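You operate a simulated robot arm through the tools that you are given. There is no shell and no other tool. Be economical: measure what you need, move in short steps, check, and stop when the job is done.

The job below is to be done with a simulated robot arm. You get a single attempt, and the scene is never put back.

## Task
Put one scoop of salt in the open salt drawer and shut it.
Fine: use the blue scoop and put it back; lid on the jar.
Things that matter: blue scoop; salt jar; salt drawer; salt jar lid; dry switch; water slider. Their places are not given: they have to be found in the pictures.

The check looks at the end state, three seconds after you hand in, the way a careful person would. Anything else that was tipped, shoved, dropped, spilled or broken makes it a failure. A push-on lid holds only when it is set on centred and level and pressed home; a screw cap is set on level and turned clockwise until tight.

## Robot
A 7-joint arm with a two-finger parallel gripper, fixed in place. Base frame: the origin is at the foot of the arm, x ahead of it, y to its left, z up; the work surface is at about z = 0.815. Lengths are in m, angles in rad, forces in N, time in s.
With the tool pointing down near the work surface it reaches from about 0.24 to 0.68 m from the base axis. Its first joint turns from -1.152 to 1.152 rad. Payload 2.4 kg.
The tool frame sits at the grasp point between the pads (the TCP): z along the fingers, y along the line on which they close. The tips reach 0.03 m beyond it. Largest opening 0.094 m; finger width 0.028, thickness 0.01; the body of the gripper, 0.05 by 0.096 m, starts 0.055 m behind the TCP.
Orientation is that of the tool frame in the base frame, as [roll, pitch, yaw] about the fixed x, y, z axes, in that order (R = Rz(yaw) Ry(pitch) Rx(roll)). With the fingers straight down and closing along the base's y, the tool's x points along the base's -x, its y along +y and its z along -z.

## Interface
- The arm moves only by the tool apply_moves. Its argument "moves" is a list of rows, each an object (a shift or turn left out is 0, a gripper value left out holds the last) with "fingers": the opening, from 0 (shut) to 1 (fully open); "linear": the shift along the tool's x, y, z in units of 30 mm (1.0 is 30 mm), a list of three; "turn": the turn, a rotation vector about the tool's x, y, z in units of 6 degrees (1.0 is 6 degrees), a list of three. In form: [{"fingers": fingers, "linear": [x, y, z], "turn": [ax, ay, az]}, ...]. A call has 1 to 10 rows; each row shifts and turns the commanded pose from where the row before left it, along the tool's axes as they then stand. A call with a number of a shift or a turn outside -1 to 1 is refused whole. A row lasts 0.2 s, in which the tool goes at most 0.05 m and 0.15 rad; a call with a longer step from one row to the next is refused whole, and so is a gripper value outside its range. A pose out of reach is approached as far as the arm can. The call stops where the force on the tool passes 40 N (or 10 N more than at its start, if that is more) or the arm is blocked; 0.2 s more then pass. The fingers move at their own pace (about 0.153 m/s each) and stop on an object; they squeeze with about 44 N. The grip force told is the motor's: it shows also when the fingers shut on nothing. Time passes only in rows, and 0.2 s behind the last, so rows that do not move let the fingers close. The reply holds the time, the measured pose of the TCP, the force on the tool along the base axes, the opening and the grip force, in the units named above and with some noise.
- Cameras (640 x 400 px; columns grow to the right, rows downward): "scene" is fixed at [0.0313, 0.4752, 1.4356]; the picture's right is [-0.76, -0.64, 0.00], its down [-0.32, 0.38, -0.87] and it looks along [0.56, -0.66, -0.50] (base axes); focal length 312 px, centre (320, 200). "wrist" rides on the gripper at [-0.037, 0, -0.058] in the tool frame; the picture's right is [0.00, -1.00, 0.00], its down [0.97, 0.00, -0.24] and it looks along [0.24, 0.00, 0.97] (tool axes); focal length 218 px, centre (320, 200).
- capture(camera): a new picture of that camera. It takes no simulated time.
- probe_pixels(camera, pixels): for up to 12 pixels [column, row] of the newest picture of that camera ("zoom" is the newest enlarged one), the place [x, y, z] in the base frame of the surface seen there, good to about 0.002 m, but the place of the scene camera against the robot may be out by one fixed shift of up to 0.025 m in any direction. It takes no simulated time.
- close_up(camera, box): a new picture of the part [left, top, right, bottom] of that camera's present view, enlarged. It takes no simulated time.
- job_done(): hands the job in; it is judged then, once.

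Go step by step. Measure first, check grasps and placings, and put right what went wrong. The budget is 80 turns and 38 pictures, counting those below and the enlarged ones. Unless the task says otherwise, let go and move clear before handing in, and close with one line.

The tools are called as a command line: name --argument value ..., lists and objects as JSON in quotes. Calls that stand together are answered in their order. apply_moves: Moves the arm, as the interface text tells. Its arguments: {"type":"object","properties":{"moves":{"type":"array"}},"required":["moves"]} The other tools are called the same way: capture (camera) takes a picture; probe_pixels (camera, pixels) gives the place of the surface under pixels of a picture; close_up (camera, box) takes an enlarged picture of a part of a camera's view; job_done () hands the job in.

At the start:

```text
clock: 0.0
tcp_pos: [0.4199, -0.0589, 1.244]
ee_rot: [3.141, -0.001, -3.14]
contact_force: [-0.5, -0.2, 0.9]
opening: 0.094
grip_force: 0.0
```

scene: 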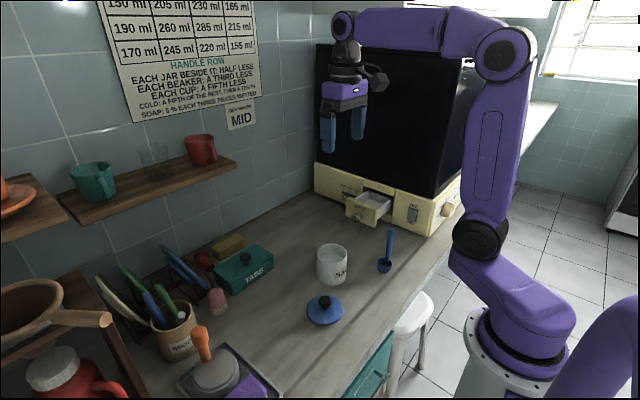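
wrist: 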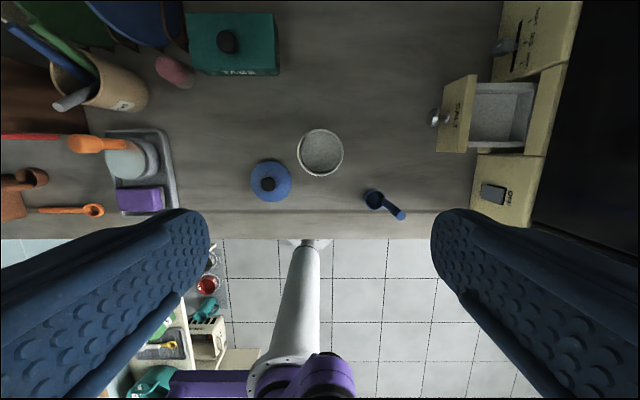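

The pictures show the open salt jar at wrist (320,152), its lid at (270,183), the blue scoop at (385,203) and the open drawer at (490,115). I'll enlarge these and measure.

close_up --camera "wrist" --box '[230, 60, 550, 260]'

close_up --camera "scene" --box '[290, 150, 490, 340]'

probe_pixels --camera "wrist" --pixels '[[320, 152], [320, 131], [343, 152], [269, 184], [270, 200], [374, 198], [385, 204], [402, 216], [440, 115], [460, 115], [505, 115], [360, 160]]'

```text
2.00 times, centred on (390, 160) of wrist
```

zoom: 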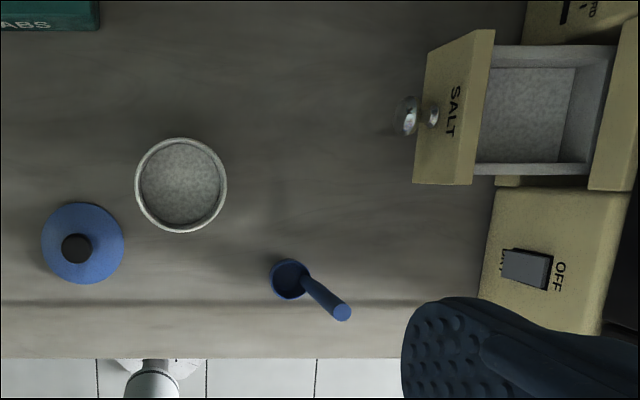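

```text
2.11 times, centred on (390, 245) of scene
```

zoom: 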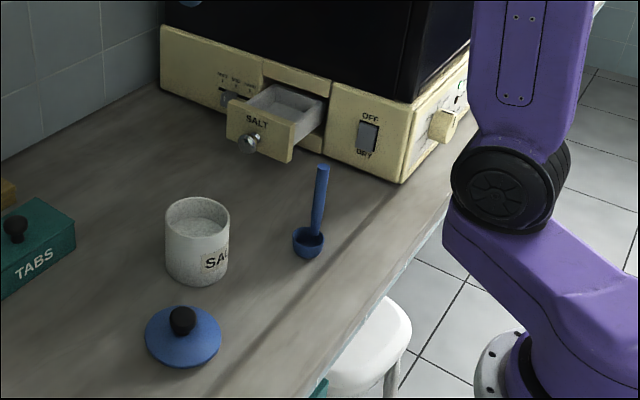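

```text
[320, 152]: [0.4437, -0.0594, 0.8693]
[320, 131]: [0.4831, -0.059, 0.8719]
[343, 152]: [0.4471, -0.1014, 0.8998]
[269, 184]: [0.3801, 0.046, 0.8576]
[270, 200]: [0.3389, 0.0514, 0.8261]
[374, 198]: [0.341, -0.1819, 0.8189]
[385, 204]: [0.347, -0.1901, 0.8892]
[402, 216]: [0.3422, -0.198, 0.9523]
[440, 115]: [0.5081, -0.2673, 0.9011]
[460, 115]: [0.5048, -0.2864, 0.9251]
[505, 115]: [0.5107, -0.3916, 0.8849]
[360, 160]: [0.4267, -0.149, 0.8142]
```

The blue scoop stands upright on its bowl, with the handle top near z 0.95. The salt level is about 0.87 and the jar rim about 0.90. I'll move closer above the scoop to measure it accurately.

apply_moves --moves '[{"fingers": 1, "linear": [0.2, -0.8, 0.8]}, {"linear": [0.2, -0.8, 0.8]}, {"linear": [0.2, -0.8, 0.8]}, {"linear": [0.2, -0.8, 0.8]}, {"linear": [0.2, -0.8, 0.8]}, {"linear": [0, 0, 0]}]'

capture --camera "wrist"

```text
clock: 1.4
tcp_pos: [0.3894, -0.1799, 1.1219]
ee_rot: [3.141, -0.001, 3.141]
contact_force: [-0.4, -0.2, 0.1]
opening: 0.094
grip_force: 0.0
```

```text
33 pictures are left
```

wrist: 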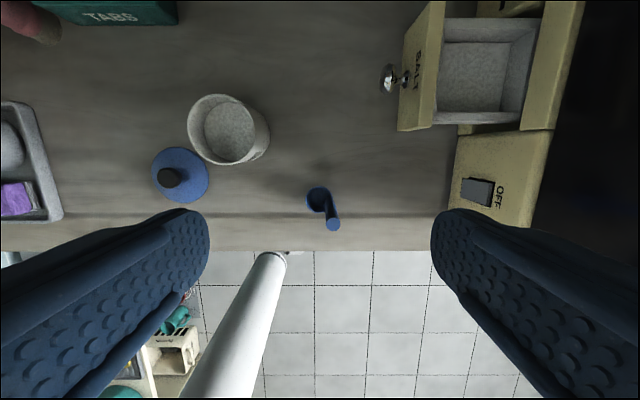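

close_up --camera "wrist" --box '[272, 165, 368, 225]'

close_up --camera "wrist" --box '[370, 0, 600, 144]'

probe_pixels --camera "wrist" --pixels '[[333, 225], [330, 210], [318, 199], [308, 197], [317, 188], [388, 78], [405, 78], [430, 5], [415, 125], [470, 70], [530, 70], [440, 120]]'

```text
6.67 times, centred on (320, 195) of wrist
```

zoom: 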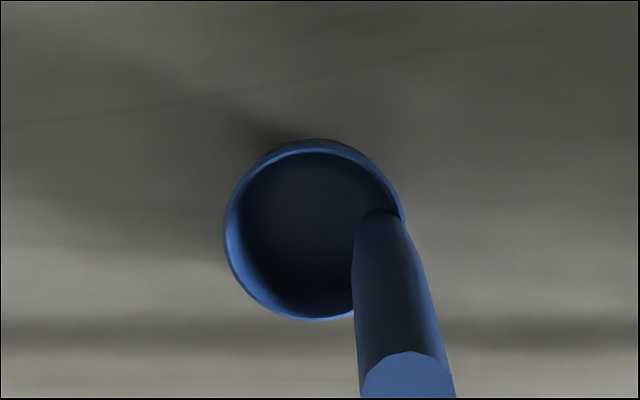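

```text
2.78 times, centred on (485, 72) of wrist
```

zoom: 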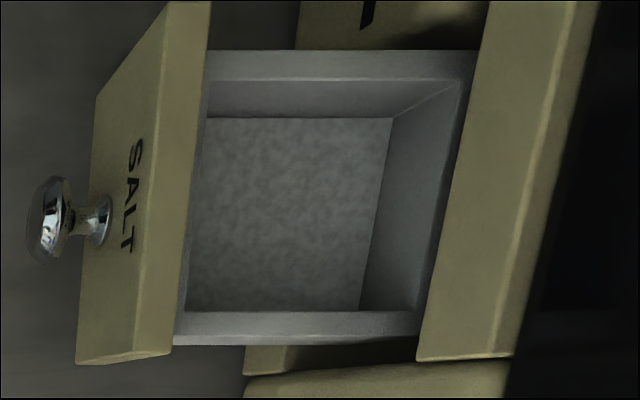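

```text
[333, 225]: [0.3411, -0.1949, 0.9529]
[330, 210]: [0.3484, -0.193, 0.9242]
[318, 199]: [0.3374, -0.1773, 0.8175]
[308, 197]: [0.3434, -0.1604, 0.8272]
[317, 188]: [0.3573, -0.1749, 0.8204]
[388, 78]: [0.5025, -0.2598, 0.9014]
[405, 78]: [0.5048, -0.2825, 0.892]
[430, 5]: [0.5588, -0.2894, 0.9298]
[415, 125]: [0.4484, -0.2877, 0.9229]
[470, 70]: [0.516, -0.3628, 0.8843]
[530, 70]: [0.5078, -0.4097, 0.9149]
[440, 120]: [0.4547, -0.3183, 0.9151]
```

The handle is vertical at about (0.342,-0.194) with its top at 0.953, and the bowl is offset 0.018 toward +y. I'll probe the jar rim, the lid and the drawer details in the same picture.

close_up --camera "wrist" --box '[140, 80, 300, 210]'

probe_pixels --camera "wrist" --pixels '[[189, 125], [225, 96], [252, 112], [253, 135], [215, 160], [230, 133], [168, 178], [155, 173], [207, 177], [183, 149], [185, 201], [268, 140]]'

```text
3.08 times, centred on (220, 145) of wrist
```

zoom: 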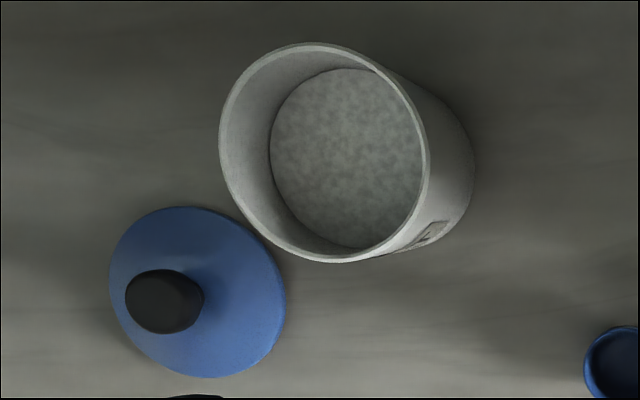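

```text
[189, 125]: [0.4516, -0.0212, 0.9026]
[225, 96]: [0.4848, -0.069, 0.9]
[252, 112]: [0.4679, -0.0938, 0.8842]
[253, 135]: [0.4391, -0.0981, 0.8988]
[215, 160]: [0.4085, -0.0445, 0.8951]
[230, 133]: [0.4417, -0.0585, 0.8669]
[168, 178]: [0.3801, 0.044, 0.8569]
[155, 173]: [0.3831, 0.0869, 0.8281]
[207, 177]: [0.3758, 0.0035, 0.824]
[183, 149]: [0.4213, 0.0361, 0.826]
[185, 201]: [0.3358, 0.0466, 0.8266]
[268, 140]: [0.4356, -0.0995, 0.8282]
```

The jar centre is (0.446,-0.0595) with rim z 0.90, and the lid is at (0.380,0.047). I'll turn the hand 90° about the tool axis, so the scoop handle is gripped along base x with the bowl on the tool +x side.

apply_moves --moves '[{"turn": [0, 0, 1]}, {"turn": [0, 0, 1]}, {"turn": [0, 0, 1]}, {"turn": [0, 0, 1]}, {"turn": [0, 0, 1]}, {"turn": [0, 0, 1]}, {"turn": [0, 0, 1]}, {"turn": [0, 0, 1]}, {"turn": [0, 0, 1]}, {"turn": [0, 0, 1]}]'

apply_moves --moves '[{"turn": [0, 0, 1]}, {"turn": [0, 0, 1]}, {"turn": [0, 0, 1]}, {"turn": [0, 0, 1]}, {"turn": [0, 0, 1]}, {"linear": [-0.23, -0.79, 0.5]}, {"linear": [-0.23, -0.79, 0.5]}, {"linear": [0, 0, 0.5]}, {"linear": [0, 0, 0]}]'

capture --camera "wrist"

```text
clock: 3.6
tcp_pos: [0.3891, -0.1801, 1.1247]
ee_rot: [-3.14, 0.0, 2.092]
contact_force: [0.0, -0.4, -0.2]
opening: 0.094
grip_force: 0.1
```

```text
clock: 5.6
tcp_pos: [0.3408, -0.1925, 1.0777]
ee_rot: [-3.14, 0.0, 1.57]
contact_force: [-0.4, -1.1, -0.5]
opening: 0.0941
grip_force: 0.1
```

```text
29 pictures are left
```

wrist: 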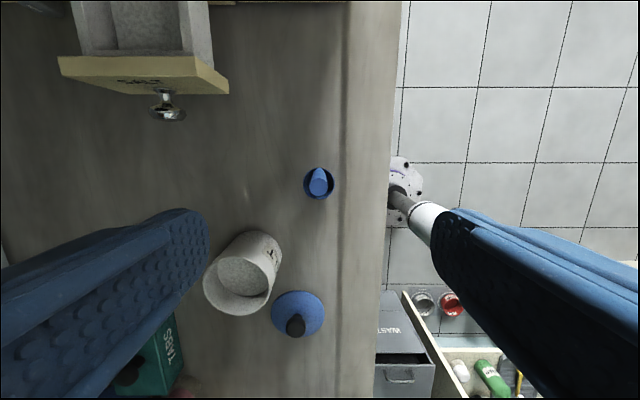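

After the turn, the scoop handle sits midway between the fingers at (319,185). I'll probe it before descending.

probe_pixels --camera "wrist" --pixels '[[319, 188], [319, 176], [319, 196], [311, 193], [327, 193], [319, 172]]'

close_up --camera "wrist" --box '[272, 155, 368, 215]'

```text
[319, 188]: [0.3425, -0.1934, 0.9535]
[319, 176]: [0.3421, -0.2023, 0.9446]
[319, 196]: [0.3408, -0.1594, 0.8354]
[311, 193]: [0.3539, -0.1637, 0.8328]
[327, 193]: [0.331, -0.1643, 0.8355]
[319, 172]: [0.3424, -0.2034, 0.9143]
```

```text
6.67 times, centred on (320, 185) of wrist
```

zoom: 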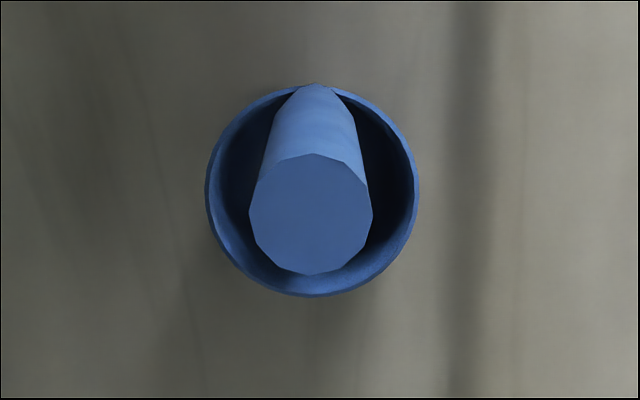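

The handle axis is at (0.342,-0.1945), 15.6 mm thick. The bowl centre is at (0.3427,-0.178) with radius 22 mm and rim z 0.8345. I'll descend to TCP z 0.938 and close.

apply_moves --moves '[{"linear": [-0.07, 0.04, 0.93]}, {"linear": [0, 0, 0.93]}, {"linear": [0, 0, 0.93]}, {"linear": [0, 0, 0.93]}, {"linear": [0, 0, 0.93]}, {"linear": [0, 0, 0]}, {"fingers": 0.1}, {"fingers": 0.1}, {"fingers": 0.1}]'

capture --camera "wrist"

```text
clock: 7.6
tcp_pos: [0.343, -0.1966, 0.9397]
ee_rot: [-3.141, 0.001, 1.572]
contact_force: [0.3, 0.3, -0.6]
opening: 0.0149
grip_force: 43.6
```

```text
27 pictures are left
```

wrist: 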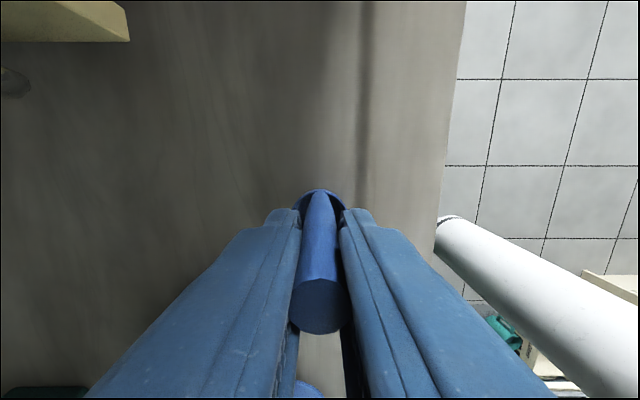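

The handle is held with an opening of 14.9 mm. I'll lift 12 cm and carry the scoop over the jar.

apply_moves --moves '[{"linear": [0, 0, -1]}, {"linear": [0, 0, -1]}, {"linear": [0, 0, -1]}, {"linear": [0, 0, -1]}, {"linear": [0.868, 0.572, 0]}, {"linear": [0.868, 0.572, 0]}, {"linear": [0.868, 0.572, 0]}, {"linear": [0.868, 0.572, 0]}, {"linear": [0.868, 0.572, 0]}, {"linear": [0.868, 0.572, 0]}]'

apply_moves --moves '[{"turn": [0, -1, 0]}, {"turn": [0, -1, 0]}, {"turn": [0, -1, 0]}, {"turn": [0, -1, 0]}, {"linear": [0, 0, 0]}]'

capture --camera "wrist"

close_up --camera "scene" --box '[270, 180, 430, 300]'

```text
clock: 9.8
tcp_pos: [0.4469, -0.0391, 1.0573]
ee_rot: [3.141, -0.001, 1.571]
contact_force: [-0.2, 1.0, -0.2]
opening: 0.0149
grip_force: 43.7
```

```text
clock: 11.0
tcp_pos: [0.4466, -0.0394, 1.059]
ee_rot: [3.141, 0.42, 1.572]
contact_force: [0.5, 0.0, -0.3]
opening: 0.0149
grip_force: 43.8
```

```text
26 pictures are left
```

wrist: 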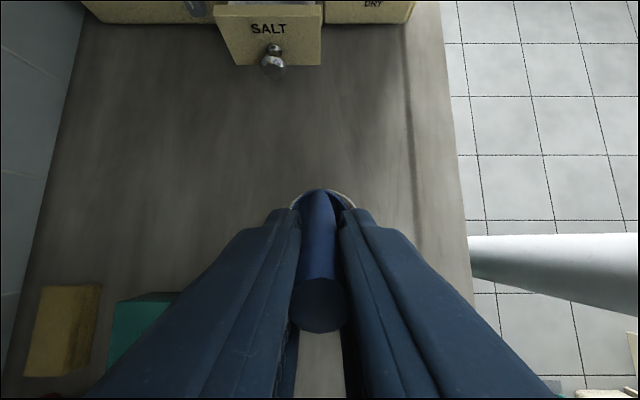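

```text
3.33 times, centred on (350, 240) of scene
```

zoom: 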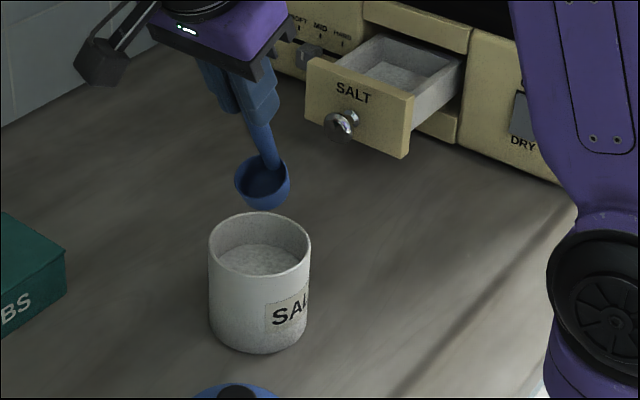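

The bowl is tilted 24° and sits above the jar opening. I'll lower it into the salt, then roll it level while it is under the surface.

apply_moves --moves '[{"linear": [0.324, 0, 0.727]}, {"linear": [0.324, 0, 0.727]}, {"linear": [0.324, 0, 0.727]}, {"linear": [0.324, 0, 0.727]}, {"linear": [0, 0, 0]}]'

close_up --camera "scene" --box '[270, 180, 430, 300]'

```text
clock: 12.2
tcp_pos: [0.4463, -0.0398, 0.9634]
ee_rot: [3.141, 0.418, 1.57]
contact_force: [0.5, 0.4, -1.2]
opening: 0.0153
grip_force: 43.7
```

```text
3.33 times, centred on (350, 240) of scene
```

zoom: 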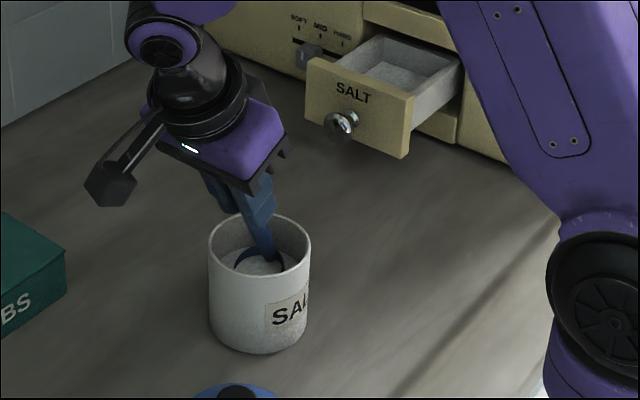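

The bowl is in the salt with no contact force. Next I'll level it, then lift straight out slowly.

apply_moves --moves '[{"linear": [-0.268, 0, 0.119], "turn": [0, 1, 0]}, {"linear": [-0.279, 0, 0.09], "turn": [0, 1, 0]}, {"linear": [-0.287, 0, 0.061], "turn": [0, 1, 0]}, {"linear": [-0.29, 0, 0.03], "turn": [0, 1, 0]}, {"linear": [0, 0, 0]}, {"linear": [0, 0, -0.5]}, {"linear": [0, 0, -0.7]}, {"linear": [0, 0, -0.8]}, {"linear": [0, 0, -0.8]}, {"linear": [0, 0, -0.5]}]'

close_up --camera "scene" --box '[270, 160, 430, 280]'

```text
clock: 14.4
tcp_pos: [0.445, -0.0746, 1.0627]
ee_rot: [-3.14, 0.001, 1.571]
contact_force: [0.5, 0.3, -0.4]
opening: 0.0151
grip_force: 44.5
```

```text
3.33 times, centred on (350, 220) of scene
```

zoom: 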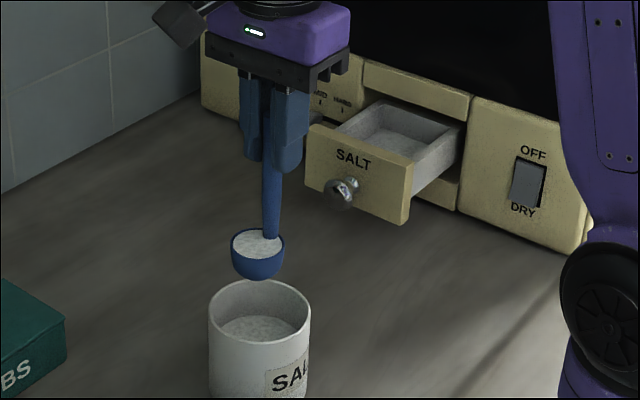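

The scoop is full and level. I'll lift a bit more, yaw 48° toward the radial direction, then look at the clearance near the drawer.

apply_moves --moves '[{"linear": [0, 0, -0.7]}, {"linear": [-0.5, 0, -0.3], "turn": [0, 0, -1]}, {"linear": [-0.5, 0, 0], "turn": [0, 0, -1]}, {"linear": [-0.5, 0, 0], "turn": [0, 0, -1]}, {"linear": [-0.5, 0, 0], "turn": [0, 0, -1]}, {"turn": [0, 0, -1]}, {"turn": [0, 0, -1]}, {"turn": [0, 0, -1]}, {"turn": [0, 0, -1]}, {"linear": [0, 0, 0]}]'

capture --camera "wrist"

```text
clock: 16.6
tcp_pos: [0.4556, -0.1325, 1.0921]
ee_rot: [-3.141, 0.001, 2.411]
contact_force: [-0.1, 0.4, -0.5]
opening: 0.0152
grip_force: 44.3
```

```text
22 pictures are left
```

wrist: 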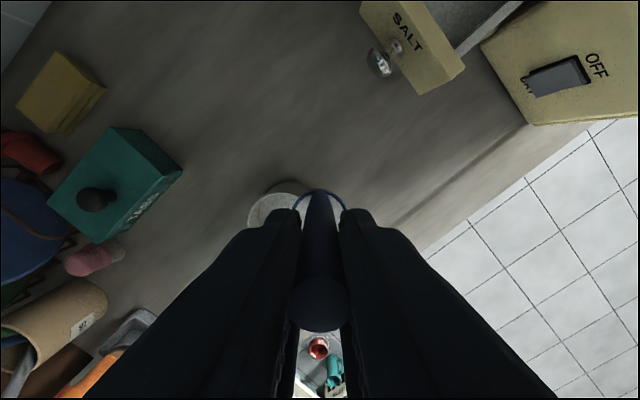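

I can't see the machine's tall front face from here. I'll measure it with the scene camera, using the drawer as a reference.

capture --camera "scene"

probe_pixels --camera "scene" --pixels '[[325, 130], [420, 140], [420, 170], [322, 158], [400, 178], [353, 214], [358, 203], [344, 199], [332, 175], [425, 205], [375, 197], [392, 198]]'

```text
21 pictures are left
```

scene: 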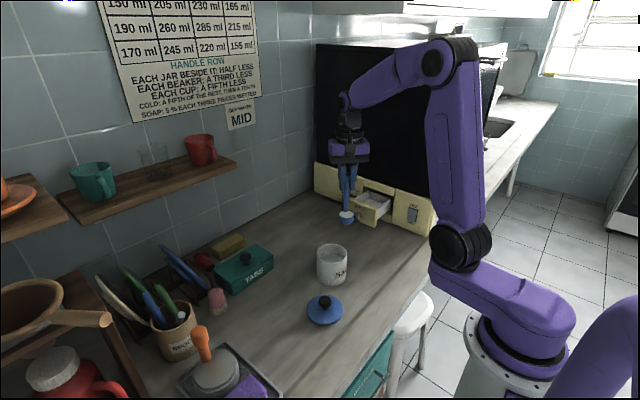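

```text
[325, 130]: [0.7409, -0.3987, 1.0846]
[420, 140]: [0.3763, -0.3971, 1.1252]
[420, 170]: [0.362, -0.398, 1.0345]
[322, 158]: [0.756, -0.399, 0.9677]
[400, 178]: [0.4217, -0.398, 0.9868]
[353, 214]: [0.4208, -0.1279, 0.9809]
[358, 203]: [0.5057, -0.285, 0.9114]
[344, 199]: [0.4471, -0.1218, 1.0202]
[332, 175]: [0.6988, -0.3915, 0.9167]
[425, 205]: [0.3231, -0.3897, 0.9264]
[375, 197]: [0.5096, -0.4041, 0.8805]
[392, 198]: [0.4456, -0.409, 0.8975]
```

The black face is at y≈-0.40, so the hand has to lean away from it near the drawer. I'll pre-tilt 12°, which should be safe for level salt, then bring the bowl over the drawer interior.

apply_moves --moves '[{"linear": [-0.748, -0.55, 0.225], "turn": [0, -0.5, 0]}, {"linear": [-0.748, -0.55, 0.225], "turn": [0, -0.5, 0]}, {"linear": [-0.748, -0.55, 0.225], "turn": [0, -0.5, 0]}, {"linear": [-0.748, -0.55, 0.225], "turn": [0, -0.5, 0]}, {"linear": [-0.748, -0.55, 0.225]}, {"linear": [-0.748, -0.55, 0.225]}, {"linear": [0, 0, 0]}]'

close_up --camera "scene" --box '[300, 110, 460, 230]'

```text
clock: 18.2
tcp_pos: [0.4927, -0.2985, 1.0705]
ee_rot: [3.14, 0.209, 2.407]
contact_force: [-0.2, 0.7, 0.1]
opening: 0.0149
grip_force: 44.2
```

```text
3.33 times, centred on (380, 170) of scene
```

zoom: 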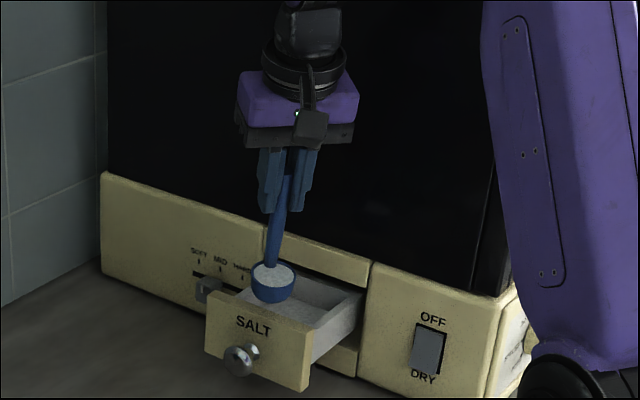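

The bowl is still full, and the front panel is clear of it. I'll move 3 cm deeper and begin pouring about the bowl centre.

apply_moves --moves '[{"linear": [-0.48, -0.325, -0.033]}, {"linear": [-0.48, -0.325, -0.033]}, {"linear": [0.369, 0, -0.045], "turn": [0, -1, 0]}, {"linear": [0.369, 0, -0.045], "turn": [0, -1, 0]}, {"linear": [0.369, 0, -0.045], "turn": [0, -1, 0]}, {"linear": [0, 0, 0]}]'

close_up --camera "scene" --box '[300, 110, 460, 230]'

```text
clock: 19.6
tcp_pos: [0.474, -0.3115, 1.0703]
ee_rot: [3.14, 0.526, 2.409]
contact_force: [0.0, 0.3, -1.2]
opening: 0.0153
grip_force: 44.1
```

```text
3.33 times, centred on (380, 170) of scene
```

zoom: 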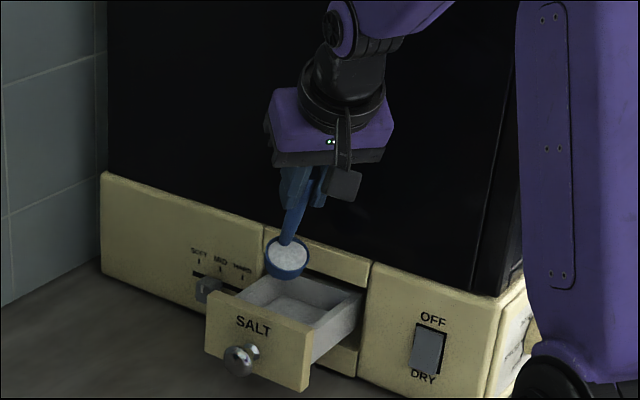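

The tilt is 30° with no spill. The computed bowl centre is (0.501,-0.336,0.970), and I'll verify it against the drawer using the same camera.

probe_pixels --camera "zoom" --pixels '[[288, 256], [304, 262], [272, 256], [288, 268], [230, 293], [262, 303], [300, 318], [258, 292], [285, 300], [350, 298], [320, 290], [290, 312]]'

```text
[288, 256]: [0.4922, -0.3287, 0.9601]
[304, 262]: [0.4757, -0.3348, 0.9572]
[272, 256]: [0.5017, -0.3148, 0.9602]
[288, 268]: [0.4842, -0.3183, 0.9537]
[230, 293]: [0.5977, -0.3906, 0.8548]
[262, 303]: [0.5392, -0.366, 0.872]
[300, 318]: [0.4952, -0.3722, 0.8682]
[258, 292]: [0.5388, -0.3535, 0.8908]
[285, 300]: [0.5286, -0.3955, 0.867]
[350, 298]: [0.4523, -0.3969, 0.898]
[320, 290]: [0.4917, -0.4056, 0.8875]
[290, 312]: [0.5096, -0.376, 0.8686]
```

The readings agree once I allow a scene shift of about (-0.013,+0.009,-0.012), and the bowl is inside the drawer outline. I'll go 1 cm deeper while pouring on to about 84°.

apply_moves --moves '[{"linear": [0.196, 0, 0.055], "turn": [0, -1, 0]}, {"linear": [0.196, 0, 0.055], "turn": [0, -1, 0]}, {"linear": [0.369, 0, -0.045], "turn": [0, -1, 0]}, {"linear": [0.369, 0, -0.045], "turn": [0, -1, 0]}, {"linear": [0.369, 0, -0.045], "turn": [0, -1, 0]}, {"linear": [0.369, 0, -0.045], "turn": [0, -1, 0]}, {"linear": [0.369, 0, -0.045], "turn": [0, -1, 0]}, {"linear": [0.369, 0, -0.045], "turn": [0, -1, 0]}, {"linear": [0.369, 0, -0.045], "turn": [0, -1, 0]}, {"linear": [0, 0, 0]}]'

close_up --camera "scene" --box '[300, 110, 460, 230]'

```text
clock: 21.8
tcp_pos: [0.4355, -0.2749, 0.9996]
ee_rot: [-3.136, 1.469, 2.415]
contact_force: [0.2, 0.4, -1.1]
opening: 0.0152
grip_force: 43.5
```

```text
3.33 times, centred on (380, 170) of scene
```

zoom: 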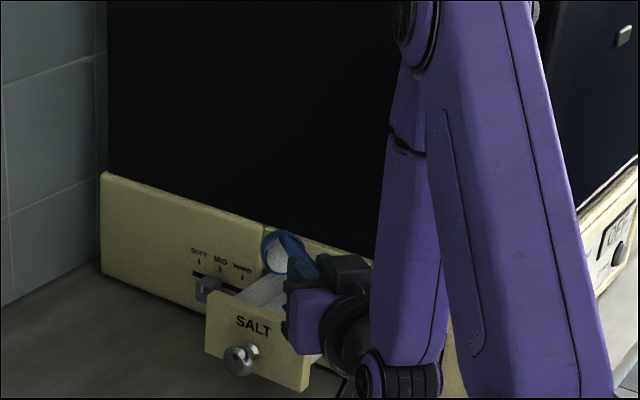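

At 84° the salt is partly out. I'll tilt 30° further while rising 4 cm, so the wrist stays off the counter.

apply_moves --moves '[{"linear": [0.1, 0, -0.045], "turn": [0, -1, 0]}, {"linear": [0.1, 0, -0.045], "turn": [0, -1, 0]}, {"linear": [0.1, 0, -0.045], "turn": [0, -1, 0]}, {"linear": [0.1, 0, -0.045], "turn": [0, -1, 0]}, {"linear": [0.1, 0, -0.045], "turn": [0, -1, 0]}, {"linear": [0, 0, 0]}, {"linear": [0, 0, 0]}]'

close_up --camera "scene" --box '[300, 110, 460, 230]'

close_up --camera "wrist" --box '[200, 100, 440, 250]'

```text
clock: 23.4
tcp_pos: [0.4318, -0.2722, 0.9847]
ee_rot: [0.0, 1.152, -0.733]
contact_force: [0.1, 0.0, -1.8]
opening: 0.0152
grip_force: 43.4
```

```text
3.33 times, centred on (380, 170) of scene
```

zoom: 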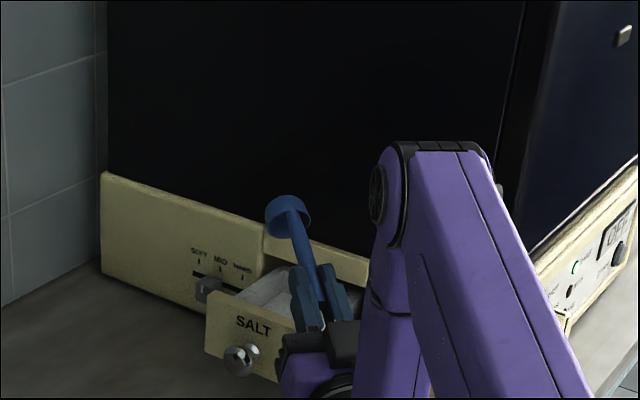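

```text
2.67 times, centred on (320, 175) of wrist
```

zoom: 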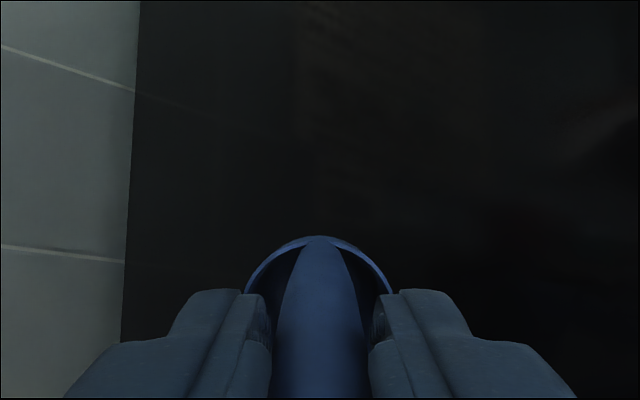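

The bowl is empty. I'll reverse the tilt about the bowl.

apply_moves --moves '[{"linear": [-0.363, 0, 0.084], "turn": [0, 1, 0]}, {"linear": [-0.363, 0, 0.084], "turn": [0, 1, 0]}, {"linear": [-0.363, 0, 0.084], "turn": [0, 1, 0]}, {"linear": [-0.363, 0, 0.084], "turn": [0, 1, 0]}, {"linear": [-0.363, 0, 0.084], "turn": [0, 1, 0]}, {"linear": [-0.363, 0, 0.084], "turn": [0, 1, 0]}, {"linear": [-0.363, 0, 0.084], "turn": [0, 1, 0]}, {"linear": [-0.363, 0, 0.084], "turn": [0, 1, 0]}, {"linear": [-0.363, 0, 0.084], "turn": [0, 1, 0]}, {"linear": [-0.363, 0, 0.084], "turn": [0, 1, 0]}]'

```text
clock: 25.6
tcp_pos: [0.4536, -0.2907, 1.088]
ee_rot: [-3.14, 0.941, 2.407]
contact_force: [0.1, 0.3, -0.9]
opening: 0.0149
grip_force: 44.1
```

At 54°, I'll finish levelling about the TCP, which brings the bowl back out, and then check the drawer contents.

apply_moves --moves '[{"turn": [0, 1, 0]}, {"turn": [0, 1, 0]}, {"turn": [0, 1, 0]}, {"turn": [0, 1, 0]}, {"turn": [0, 1, 0]}, {"turn": [0, 1, 0]}, {"turn": [0, 1, 0]}, {"turn": [0, 1, 0]}, {"turn": [0, 1, 0]}, {"linear": [0, 0, 0]}]'

apply_moves --moves '[{"linear": [0.8, 0, 0], "turn": [0, 0, 1]}, {"linear": [0.8, 0, 0], "turn": [0, 0, 1]}, {"linear": [0.8, 0, 0], "turn": [0, 0, 1]}, {"linear": [0.8, 0, 0], "turn": [0, 0, 1]}, {"turn": [0, 0, 1]}, {"turn": [0, 0, 1]}, {"turn": [0, 0, 1]}, {"turn": [0, 0, 1]}, {"linear": [0, 0, 0]}]'

close_up --camera "scene" --box '[300, 130, 460, 250]'

```text
clock: 27.8
tcp_pos: [0.4537, -0.2909, 1.0874]
ee_rot: [-3.14, -0.003, 2.408]
contact_force: [-0.3, -0.5, 0.0]
opening: 0.0152
grip_force: 43.5
```

```text
clock: 29.8
tcp_pos: [0.3927, -0.2183, 1.0857]
ee_rot: [-3.141, -0.001, 1.569]
contact_force: [-0.2, 0.8, -0.1]
opening: 0.0152
grip_force: 44.1
```

```text
3.33 times, centred on (380, 190) of scene
```

zoom: 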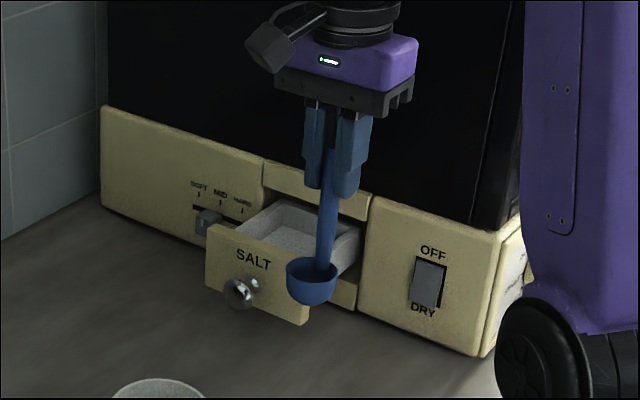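

The scoop is empty, no spill is visible, and the yaw is back at 90°. I'll return the scoop to its original spot and lower it to just above the surface.

apply_moves --moves '[{"linear": [0.36, -0.83, 0]}, {"linear": [0.36, -0.83, 0]}, {"linear": [0, 0, 0.9]}, {"linear": [0, 0, 0.9]}, {"linear": [0, 0, 0.9]}, {"linear": [0, 0, 0.9]}, {"linear": [0, 0, 0.9]}, {"linear": [0, 0, 0.2]}, {"linear": [0, 0, 0]}]'

close_up --camera "scene" --box '[320, 190, 460, 295]'

```text
clock: 31.8
tcp_pos: [0.3435, -0.1962, 0.945]
ee_rot: [-3.14, -0.001, 1.571]
contact_force: [-0.5, -0.7, -0.7]
opening: 0.015
grip_force: 44.3
```

```text
3.81 times, centred on (390, 242) of scene
```

zoom: 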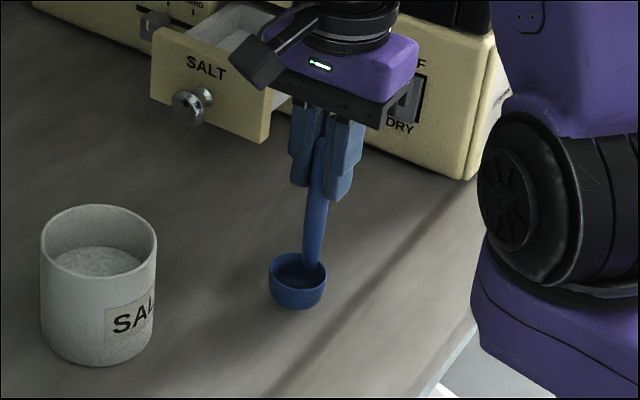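

The bowl is about 5 mm above the surface, so I'll lower in small steps and watch the force.

apply_moves --moves '[{"linear": [0, 0, 0.07]}, {"linear": [0, 0, 0.06]}, {"linear": [0, 0, 0.05]}, {"linear": [0, 0, 0]}]'

```text
clock: 32.8
tcp_pos: [0.3448, -0.197, 0.941]
ee_rot: [3.139, 0.004, 1.57]
contact_force: [-2.6, 1.4, 38.3]
opening: 0.0151
grip_force: 44.3
```

Contact is firm at 38 N, so the scoop is standing. I'll relieve the pressure slightly, then open the fingers.

apply_moves --moves '[{"linear": [0, 0, -0.05]}, {"linear": [0, 0, 0]}]'

```text
clock: 33.4
tcp_pos: [0.3432, -0.195, 0.9422]
ee_rot: [-3.139, -0.002, 1.572]
contact_force: [0.0, 0.8, -1.2]
opening: 0.0152
grip_force: 44.3
```

apply_moves --moves '[{"linear": [0, 0, 0.02]}, {"linear": [0, 0, 0]}, {"fingers": 0.25}, {"fingers": 0.5}, {"fingers": 0.7}, {"linear": [0, 0, 0]}]'

capture --camera "wrist"

```text
clock: 34.8
tcp_pos: [0.3442, -0.1957, 0.941]
ee_rot: [-3.141, 0.0, 1.571]
contact_force: [0.2, -0.2, 1.0]
opening: 0.0659
grip_force: 0.0
```

```text
13 pictures are left
```

wrist: 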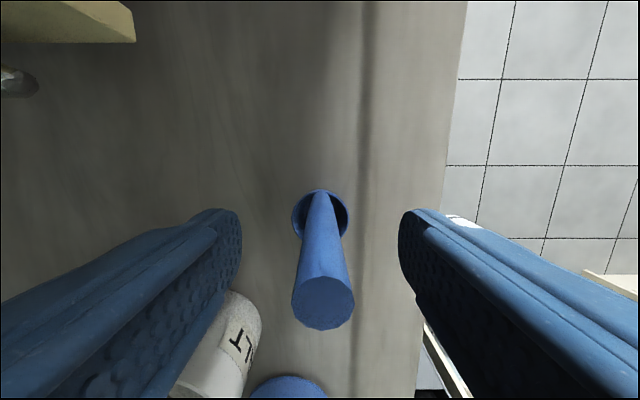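

The scoop is standing at its original place. I'll raise straight up and travel over the lid.

apply_moves --moves '[{"linear": [0, 0, -1]}, {"linear": [0, 0, -1]}, {"linear": [0, 0, -1]}, {"linear": [0, 0, -1]}, {"linear": [0, 0, -0.3]}, {"linear": [0, 0, 0]}]'

apply_moves --moves '[{"linear": [0.9, 0.13, 0]}, {"linear": [0.9, 0.13, 0]}, {"linear": [0.9, 0.13, 0]}, {"linear": [0.9, 0.13, 0]}, {"linear": [0.9, 0.13, 0]}, {"linear": [0.9, 0.13, 0]}, {"linear": [0.9, 0.13, 0]}, {"linear": [0.9, 0.13, 0]}, {"linear": [0.9, 0.13, 0]}, {"linear": [0, 0, 0]}]'

capture --camera "wrist"

```text
clock: 36.2
tcp_pos: [0.3424, -0.1941, 1.0701]
ee_rot: [3.142, 0.0, 1.57]
contact_force: [-0.4, 0.9, 0.3]
opening: 0.0657
grip_force: 0.1
```

```text
clock: 38.4
tcp_pos: [0.3802, 0.0451, 1.0717]
ee_rot: [-3.141, 0.001, 1.573]
contact_force: [0.0, 0.5, -0.4]
opening: 0.0657
grip_force: 0.1
```

```text
12 pictures are left
```

wrist: 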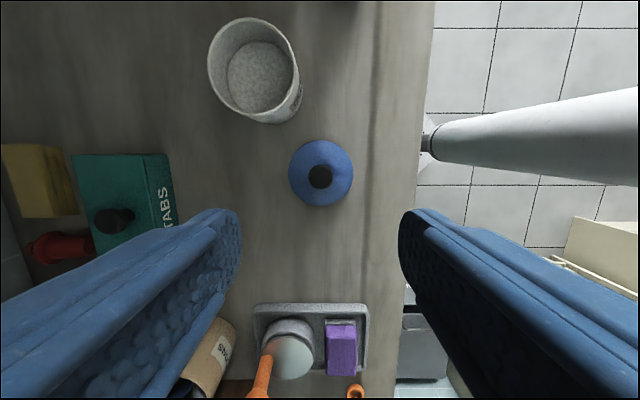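

close_up --camera "wrist" --box '[256, 130, 384, 210]'

probe_pixels --camera "wrist" --pixels '[[320, 176], [320, 150], [320, 196], [300, 172], [342, 172], [290, 172], [351, 172], [320, 142], [320, 204], [212, 70], [298, 70], [250, 18]]'

```text
5.00 times, centred on (320, 170) of wrist
```

zoom: 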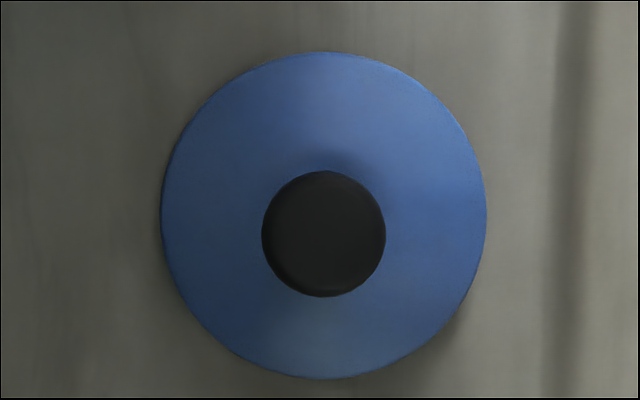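

```text
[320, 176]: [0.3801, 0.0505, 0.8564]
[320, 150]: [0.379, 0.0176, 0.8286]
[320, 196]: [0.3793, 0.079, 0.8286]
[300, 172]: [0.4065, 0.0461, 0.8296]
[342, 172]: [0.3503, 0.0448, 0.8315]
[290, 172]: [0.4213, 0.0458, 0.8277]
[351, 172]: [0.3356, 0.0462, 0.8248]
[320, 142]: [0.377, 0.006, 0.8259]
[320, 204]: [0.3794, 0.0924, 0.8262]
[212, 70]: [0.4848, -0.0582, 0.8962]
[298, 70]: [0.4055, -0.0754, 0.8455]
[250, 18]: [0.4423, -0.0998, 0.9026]
```

The knob centre is (0.379,0.0455), 31 mm wide with its top at 0.857, and the lid is about 46 mm in radius. I'll descend to TCP z 0.867 and grip the knob.

apply_moves --moves '[{"linear": [0, -0.03, 0.97]}, {"linear": [0, 0, 0.97]}, {"linear": [0, 0, 0.97]}, {"linear": [0, 0, 0.97]}, {"linear": [0, 0, 0.97]}, {"linear": [0, 0, 0.97]}, {"linear": [0, 0, 0.97]}, {"linear": [0, 0, 0]}]'

apply_moves --moves '[{"fingers": 0.25}, {"fingers": 0.25}, {"fingers": 0.25}, {"fingers": 0.25}]'

```text
clock: 40.2
tcp_pos: [0.376, 0.0475, 0.8649]
ee_rot: [3.14, 0.0, 1.57]
contact_force: [0.5, 0.7, -0.4]
opening: 0.0659
grip_force: 0.1
```

```text
clock: 41.2
tcp_pos: [0.3768, 0.0482, 0.8665]
ee_rot: [3.141, -0.001, 1.571]
contact_force: [0.2, -0.1, -0.2]
opening: 0.0303
grip_force: 44.1
```

The knob is gripped with an opening of 30 mm. I'll lift, then measure the jar and the held lid in one wrist view, so the offset between them doesn't depend on pose noise.

apply_moves --moves '[{"linear": [0, 0, -0.3]}, {"linear": [0, 0, -0.9]}, {"linear": [0, 0, -0.9]}, {"linear": [0, 0, -0.9]}, {"linear": [0, 0, -0.9]}, {"linear": [0, 0, -0.9]}, {"linear": [0, 0, 0]}, {"linear": [0, 0, 0]}]'

close_up --camera "wrist" --box '[160, 0, 480, 200]'

close_up --camera "wrist" --box '[200, 150, 440, 300]'

```text
clock: 43.0
tcp_pos: [0.3777, 0.0476, 1.0106]
ee_rot: [3.141, -0.001, 1.572]
contact_force: [-0.1, 0.6, -0.6]
opening: 0.03
grip_force: 44.2
```

```text
2.00 times, centred on (320, 100) of wrist
```

zoom: 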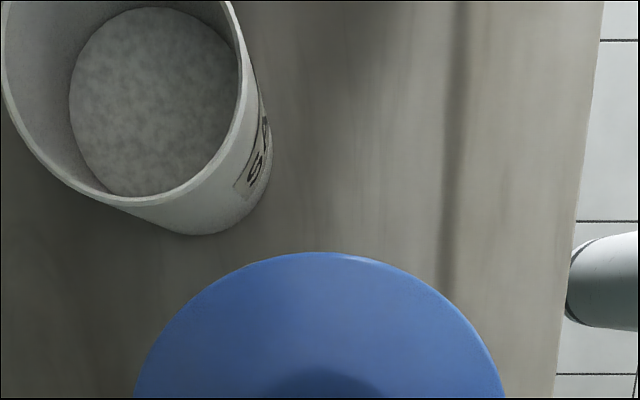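

```text
2.67 times, centred on (320, 225) of wrist
```

zoom: 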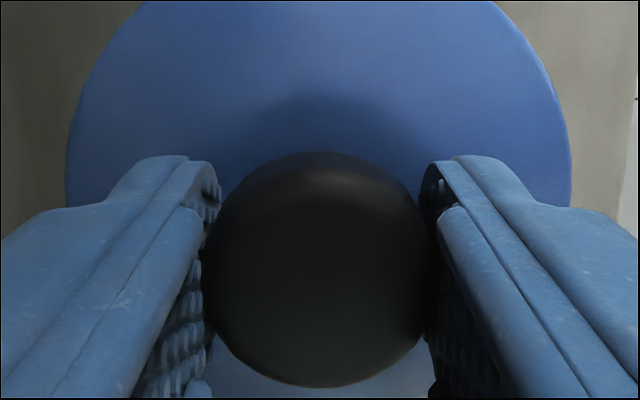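

The held lid is centred in the tool frame. The jar is partly cropped, so I'll move sideways and up for a clean relative measurement.

apply_moves --moves '[{"linear": [0, 0.7, -0.5]}, {"linear": [0, 0.7, -0.5]}, {"linear": [0, 0.73, -0.5]}, {"linear": [0, 0, -0.3]}, {"linear": [0, 0, 0]}, {"linear": [0, 0, 0]}]'

close_up --camera "wrist" --box '[240, 10, 400, 110]'

```text
clock: 44.4
tcp_pos: [0.4426, 0.047, 1.0649]
ee_rot: [3.141, 0.001, 1.57]
contact_force: [-0.8, 0.1, -0.7]
opening: 0.0303
grip_force: 44.3
```

```text
4.00 times, centred on (320, 60) of wrist
```

zoom: 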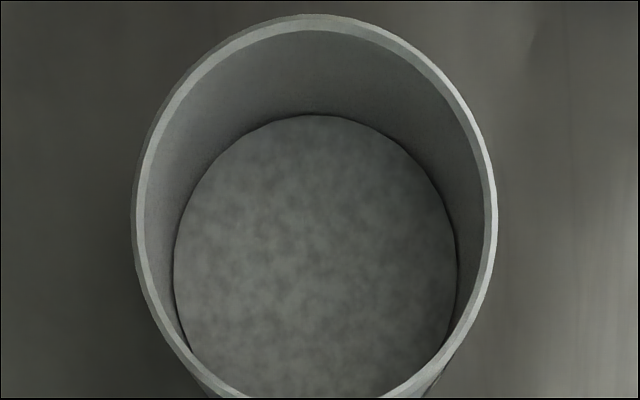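

The jar centre is at tool (-0.1075,+0.0013) relative to the lid. I'll move over it and descend to about 1 cm above the contact height.

apply_moves --moves '[{"linear": [-0.896, 0.011, 0]}, {"linear": [-0.896, 0.011, 0]}, {"linear": [-0.896, 0.011, 0]}, {"linear": [-0.896, 0.01, 0]}, {"linear": [0, 0, 0]}, {"linear": [0, 0, 0.75]}, {"linear": [0, 0, 0.75]}, {"linear": [0, 0, 0.75]}, {"linear": [0, 0, 0.75]}, {"linear": [0, 0, 0]}]'

close_up --camera "scene" --box '[280, 200, 400, 290]'

```text
clock: 46.6
tcp_pos: [0.4445, -0.0611, 0.975]
ee_rot: [3.141, -0.001, 1.571]
contact_force: [0.4, -0.2, -0.6]
opening: 0.03
grip_force: 43.8
```

```text
4.44 times, centred on (340, 245) of scene
```

zoom: 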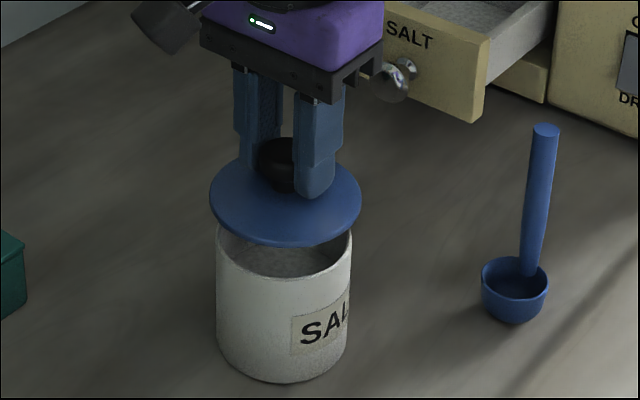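

The lid looks centred over the jar. I'll lower it slowly and watch the force.

apply_moves --moves '[{"linear": [0.02, 0.02, 0.15]}, {"linear": [0, 0, 0.15]}, {"linear": [0, 0, 0.15]}, {"linear": [0, 0, 0.1]}, {"linear": [0, 0, 0.1]}, {"linear": [0, 0, 0.1]}, {"linear": [0, 0, 0]}]'

```text
clock: 48.2
tcp_pos: [0.4432, -0.0595, 0.9527]
ee_rot: [-3.142, -0.001, 1.573]
contact_force: [0.4, 0.1, -0.9]
opening: 0.03
grip_force: 44.6
```

apply_moves --moves '[{"linear": [0, 0, 0.07]}, {"linear": [0, 0, 0.07]}, {"linear": [0, 0, 0.07]}, {"linear": [0, 0, 0.07]}, {"linear": [0, 0, 0.07]}, {"linear": [0, 0, 0.07]}, {"linear": [0, 0, 0]}]'

```text
clock: 49.8
tcp_pos: [0.4442, -0.0595, 0.9409]
ee_rot: [3.139, 0.003, 1.57]
contact_force: [-2.8, 3.5, 37.3]
opening: 0.0297
grip_force: 44.4
```

There's contact at z 0.941 with 37 N. I'll look at how the lid sits.

close_up --camera "scene" --box '[290, 220, 380, 290]'

```text
5.71 times, centred on (335, 255) of scene
```

zoom: 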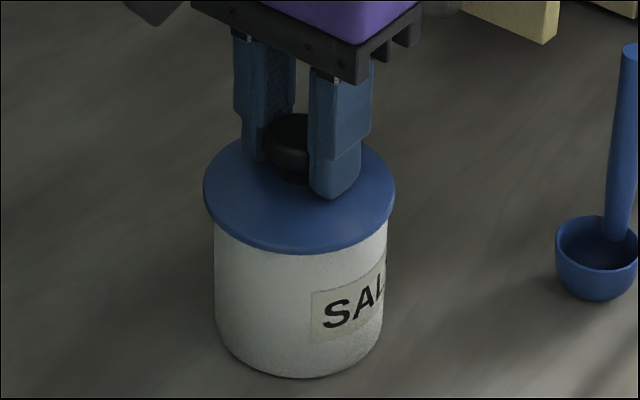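

The lid looks seated level. I'll press harder in the grip to drive it home.

apply_moves --moves '[{"linear": [0, 0, 0.1]}, {"linear": [0, 0, 0.1]}, {"linear": [0, 0, 0.1]}, {"linear": [0, 0, 0]}]'

```text
clock: 50.4
tcp_pos: [0.4451, -0.0589, 0.9384]
ee_rot: [3.138, 0.0, 1.571]
contact_force: [-2.2, 0.4, 10.1]
opening: 0.0304
grip_force: 44.2
stopped in row 2: the force on the tool passed its limit (the readings are from after the stop); the commanded pose is now the measured one
```

apply_moves --moves '[{"linear": [0, 0, 0.1]}, {"linear": [0, 0, 0.1]}, {"linear": [0, 0, 0.1]}, {"linear": [0, 0, 0]}]'

```text
clock: 50.8
tcp_pos: [0.446, -0.0596, 0.936]
ee_rot: [3.136, 0.002, 1.57]
contact_force: [-1.7, 0.5, 9.0]
opening: 0.03
grip_force: 43.3
stopped in row 1: the force on the tool passed its limit (the readings are from after the stop); the commanded pose is now the measured one
```

It's hard to tell whether the lid moved or the grip slid. I'll release, rise, and then press the top of the knob with closed fingers.

apply_moves --moves '[{"fingers": 0.45, "linear": [0, 0, -0.03]}, {"fingers": 0.6}, {"fingers": 0.6}, {"linear": [0, 0, -0.7]}, {"linear": [0, 0, -0.9]}, {"linear": [0, 0, -0.9]}, {"fingers": 0.0}, {"fingers": 0.0}, {"fingers": 0.0}]'

capture --camera "wrist"

probe_pixels --camera "wrist" --pixels '[[320, 150], [320, 125], [280, 170], [360, 170], [260, 170], [380, 170], [320, 195], [300, 140], [340, 140]]'

```text
clock: 52.8
tcp_pos: [0.446, -0.0602, 1.0144]
ee_rot: [3.136, 0.002, 1.572]
contact_force: [0.0, 0.7, 0.2]
opening: 0.0
grip_force: 33.0
```

```text
5 pictures are left
```

wrist: 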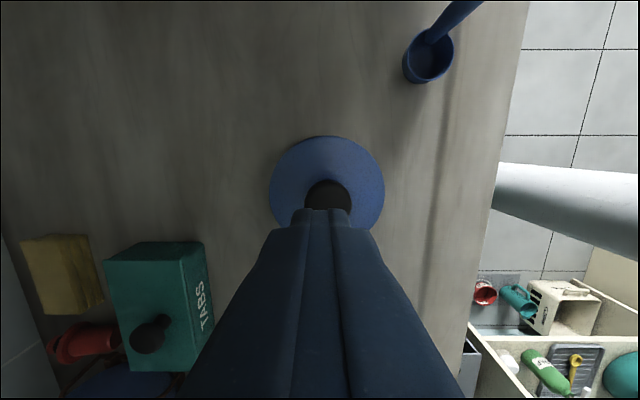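

```text
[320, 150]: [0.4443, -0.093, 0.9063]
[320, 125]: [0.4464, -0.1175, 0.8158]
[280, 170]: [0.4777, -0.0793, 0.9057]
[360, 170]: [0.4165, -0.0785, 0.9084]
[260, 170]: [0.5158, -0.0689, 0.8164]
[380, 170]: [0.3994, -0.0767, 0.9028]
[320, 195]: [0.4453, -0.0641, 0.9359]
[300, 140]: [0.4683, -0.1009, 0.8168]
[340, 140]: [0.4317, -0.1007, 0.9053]
```

The lid seems slightly right of the tool axis in this view. I'll probe its edges for position and level, which takes no picture.

probe_pixels --camera "wrist" --pixels '[[268, 188], [270, 188], [272, 188], [274, 188], [380, 188], [382, 188], [384, 188], [386, 188], [326, 134], [326, 136], [326, 138], [326, 140]]'

probe_pixels --camera "wrist" --pixels '[[302, 195], [304, 195], [306, 195], [308, 195], [346, 195], [348, 195], [350, 195], [352, 195], [326, 178], [326, 182], [326, 188], [326, 205]]'

```text
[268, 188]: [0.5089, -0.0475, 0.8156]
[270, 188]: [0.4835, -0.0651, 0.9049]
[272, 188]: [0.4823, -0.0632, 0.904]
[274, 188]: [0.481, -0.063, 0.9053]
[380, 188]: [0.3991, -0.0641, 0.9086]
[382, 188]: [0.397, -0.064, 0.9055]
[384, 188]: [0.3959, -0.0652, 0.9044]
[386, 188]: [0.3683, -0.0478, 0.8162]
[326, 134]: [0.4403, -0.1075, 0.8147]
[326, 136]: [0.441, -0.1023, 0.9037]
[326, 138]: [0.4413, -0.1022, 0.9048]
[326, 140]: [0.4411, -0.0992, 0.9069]
```

```text
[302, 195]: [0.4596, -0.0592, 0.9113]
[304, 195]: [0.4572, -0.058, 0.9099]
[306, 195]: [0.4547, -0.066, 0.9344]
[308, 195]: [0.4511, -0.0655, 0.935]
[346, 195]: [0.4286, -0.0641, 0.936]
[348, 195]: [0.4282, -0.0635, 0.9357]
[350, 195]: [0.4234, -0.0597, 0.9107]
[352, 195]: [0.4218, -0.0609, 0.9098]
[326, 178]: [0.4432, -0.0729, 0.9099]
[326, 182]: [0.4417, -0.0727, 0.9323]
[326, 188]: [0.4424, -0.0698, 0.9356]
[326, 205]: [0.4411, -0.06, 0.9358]
```

The lid is level, with all edges at z≈0.9045, centred near (0.440,-0.058) and with its plug inside the rim. I'll move over the knob and press its top with closed fingertips.

apply_moves --moves '[{"linear": [0.04, -0.17, 0.3]}, {"linear": [0, 0, 0.5]}, {"linear": [0, 0, 0.5]}, {"linear": [0, 0, 0.1]}, {"linear": [0, 0, 0.1]}, {"linear": [0, 0, 0.1]}, {"linear": [0, 0, 0.1]}, {"linear": [0, 0, 0.1]}, {"linear": [0, 0, 0]}]'

```text
clock: 54.3
tcp_pos: [0.4401, -0.0579, 0.9653]
ee_rot: [3.134, 0.002, 1.57]
contact_force: [-4.1, 0.2, 12.6]
opening: 0.0002
grip_force: 33.6
stopped in row 7: the force on the tool passed its limit (the readings are from after the stop); the commanded pose is now the measured one
```

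Over 40 N on the knob moved it by no more than noise (top at 0.9353), so the lid is home. I'll rise and check it from the scene camera.

apply_moves --moves '[{"linear": [0, 0, -0.9]}, {"linear": [0, 0, -0.9]}, {"linear": [0, 0, -0.9]}, {"linear": [0, 0, -0.9]}, {"linear": [0, 0, 0]}]'

close_up --camera "scene" --box '[285, 215, 425, 303]'

probe_pixels --camera "zoom" --pixels '[[148, 200], [153, 260], [285, 200], [210, 260], [215, 320], [270, 280], [130, 140], [280, 140], [210, 110]]'

```text
clock: 55.5
tcp_pos: [0.44, -0.0582, 1.0745]
ee_rot: [3.134, 0.002, 1.571]
contact_force: [0.3, 0.0, 0.3]
opening: 0.0001
grip_force: 32.9
```

```text
4.55 times, centred on (355, 259) of scene
```

zoom: 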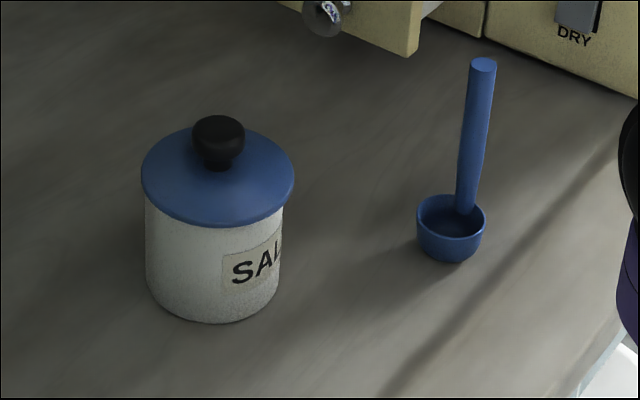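

```text
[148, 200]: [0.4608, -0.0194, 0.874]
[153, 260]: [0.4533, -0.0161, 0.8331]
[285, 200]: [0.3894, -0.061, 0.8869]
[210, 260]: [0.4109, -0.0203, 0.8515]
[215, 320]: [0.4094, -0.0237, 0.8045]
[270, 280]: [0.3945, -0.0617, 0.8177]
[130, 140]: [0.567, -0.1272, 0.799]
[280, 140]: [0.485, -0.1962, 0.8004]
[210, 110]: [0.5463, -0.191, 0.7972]
```

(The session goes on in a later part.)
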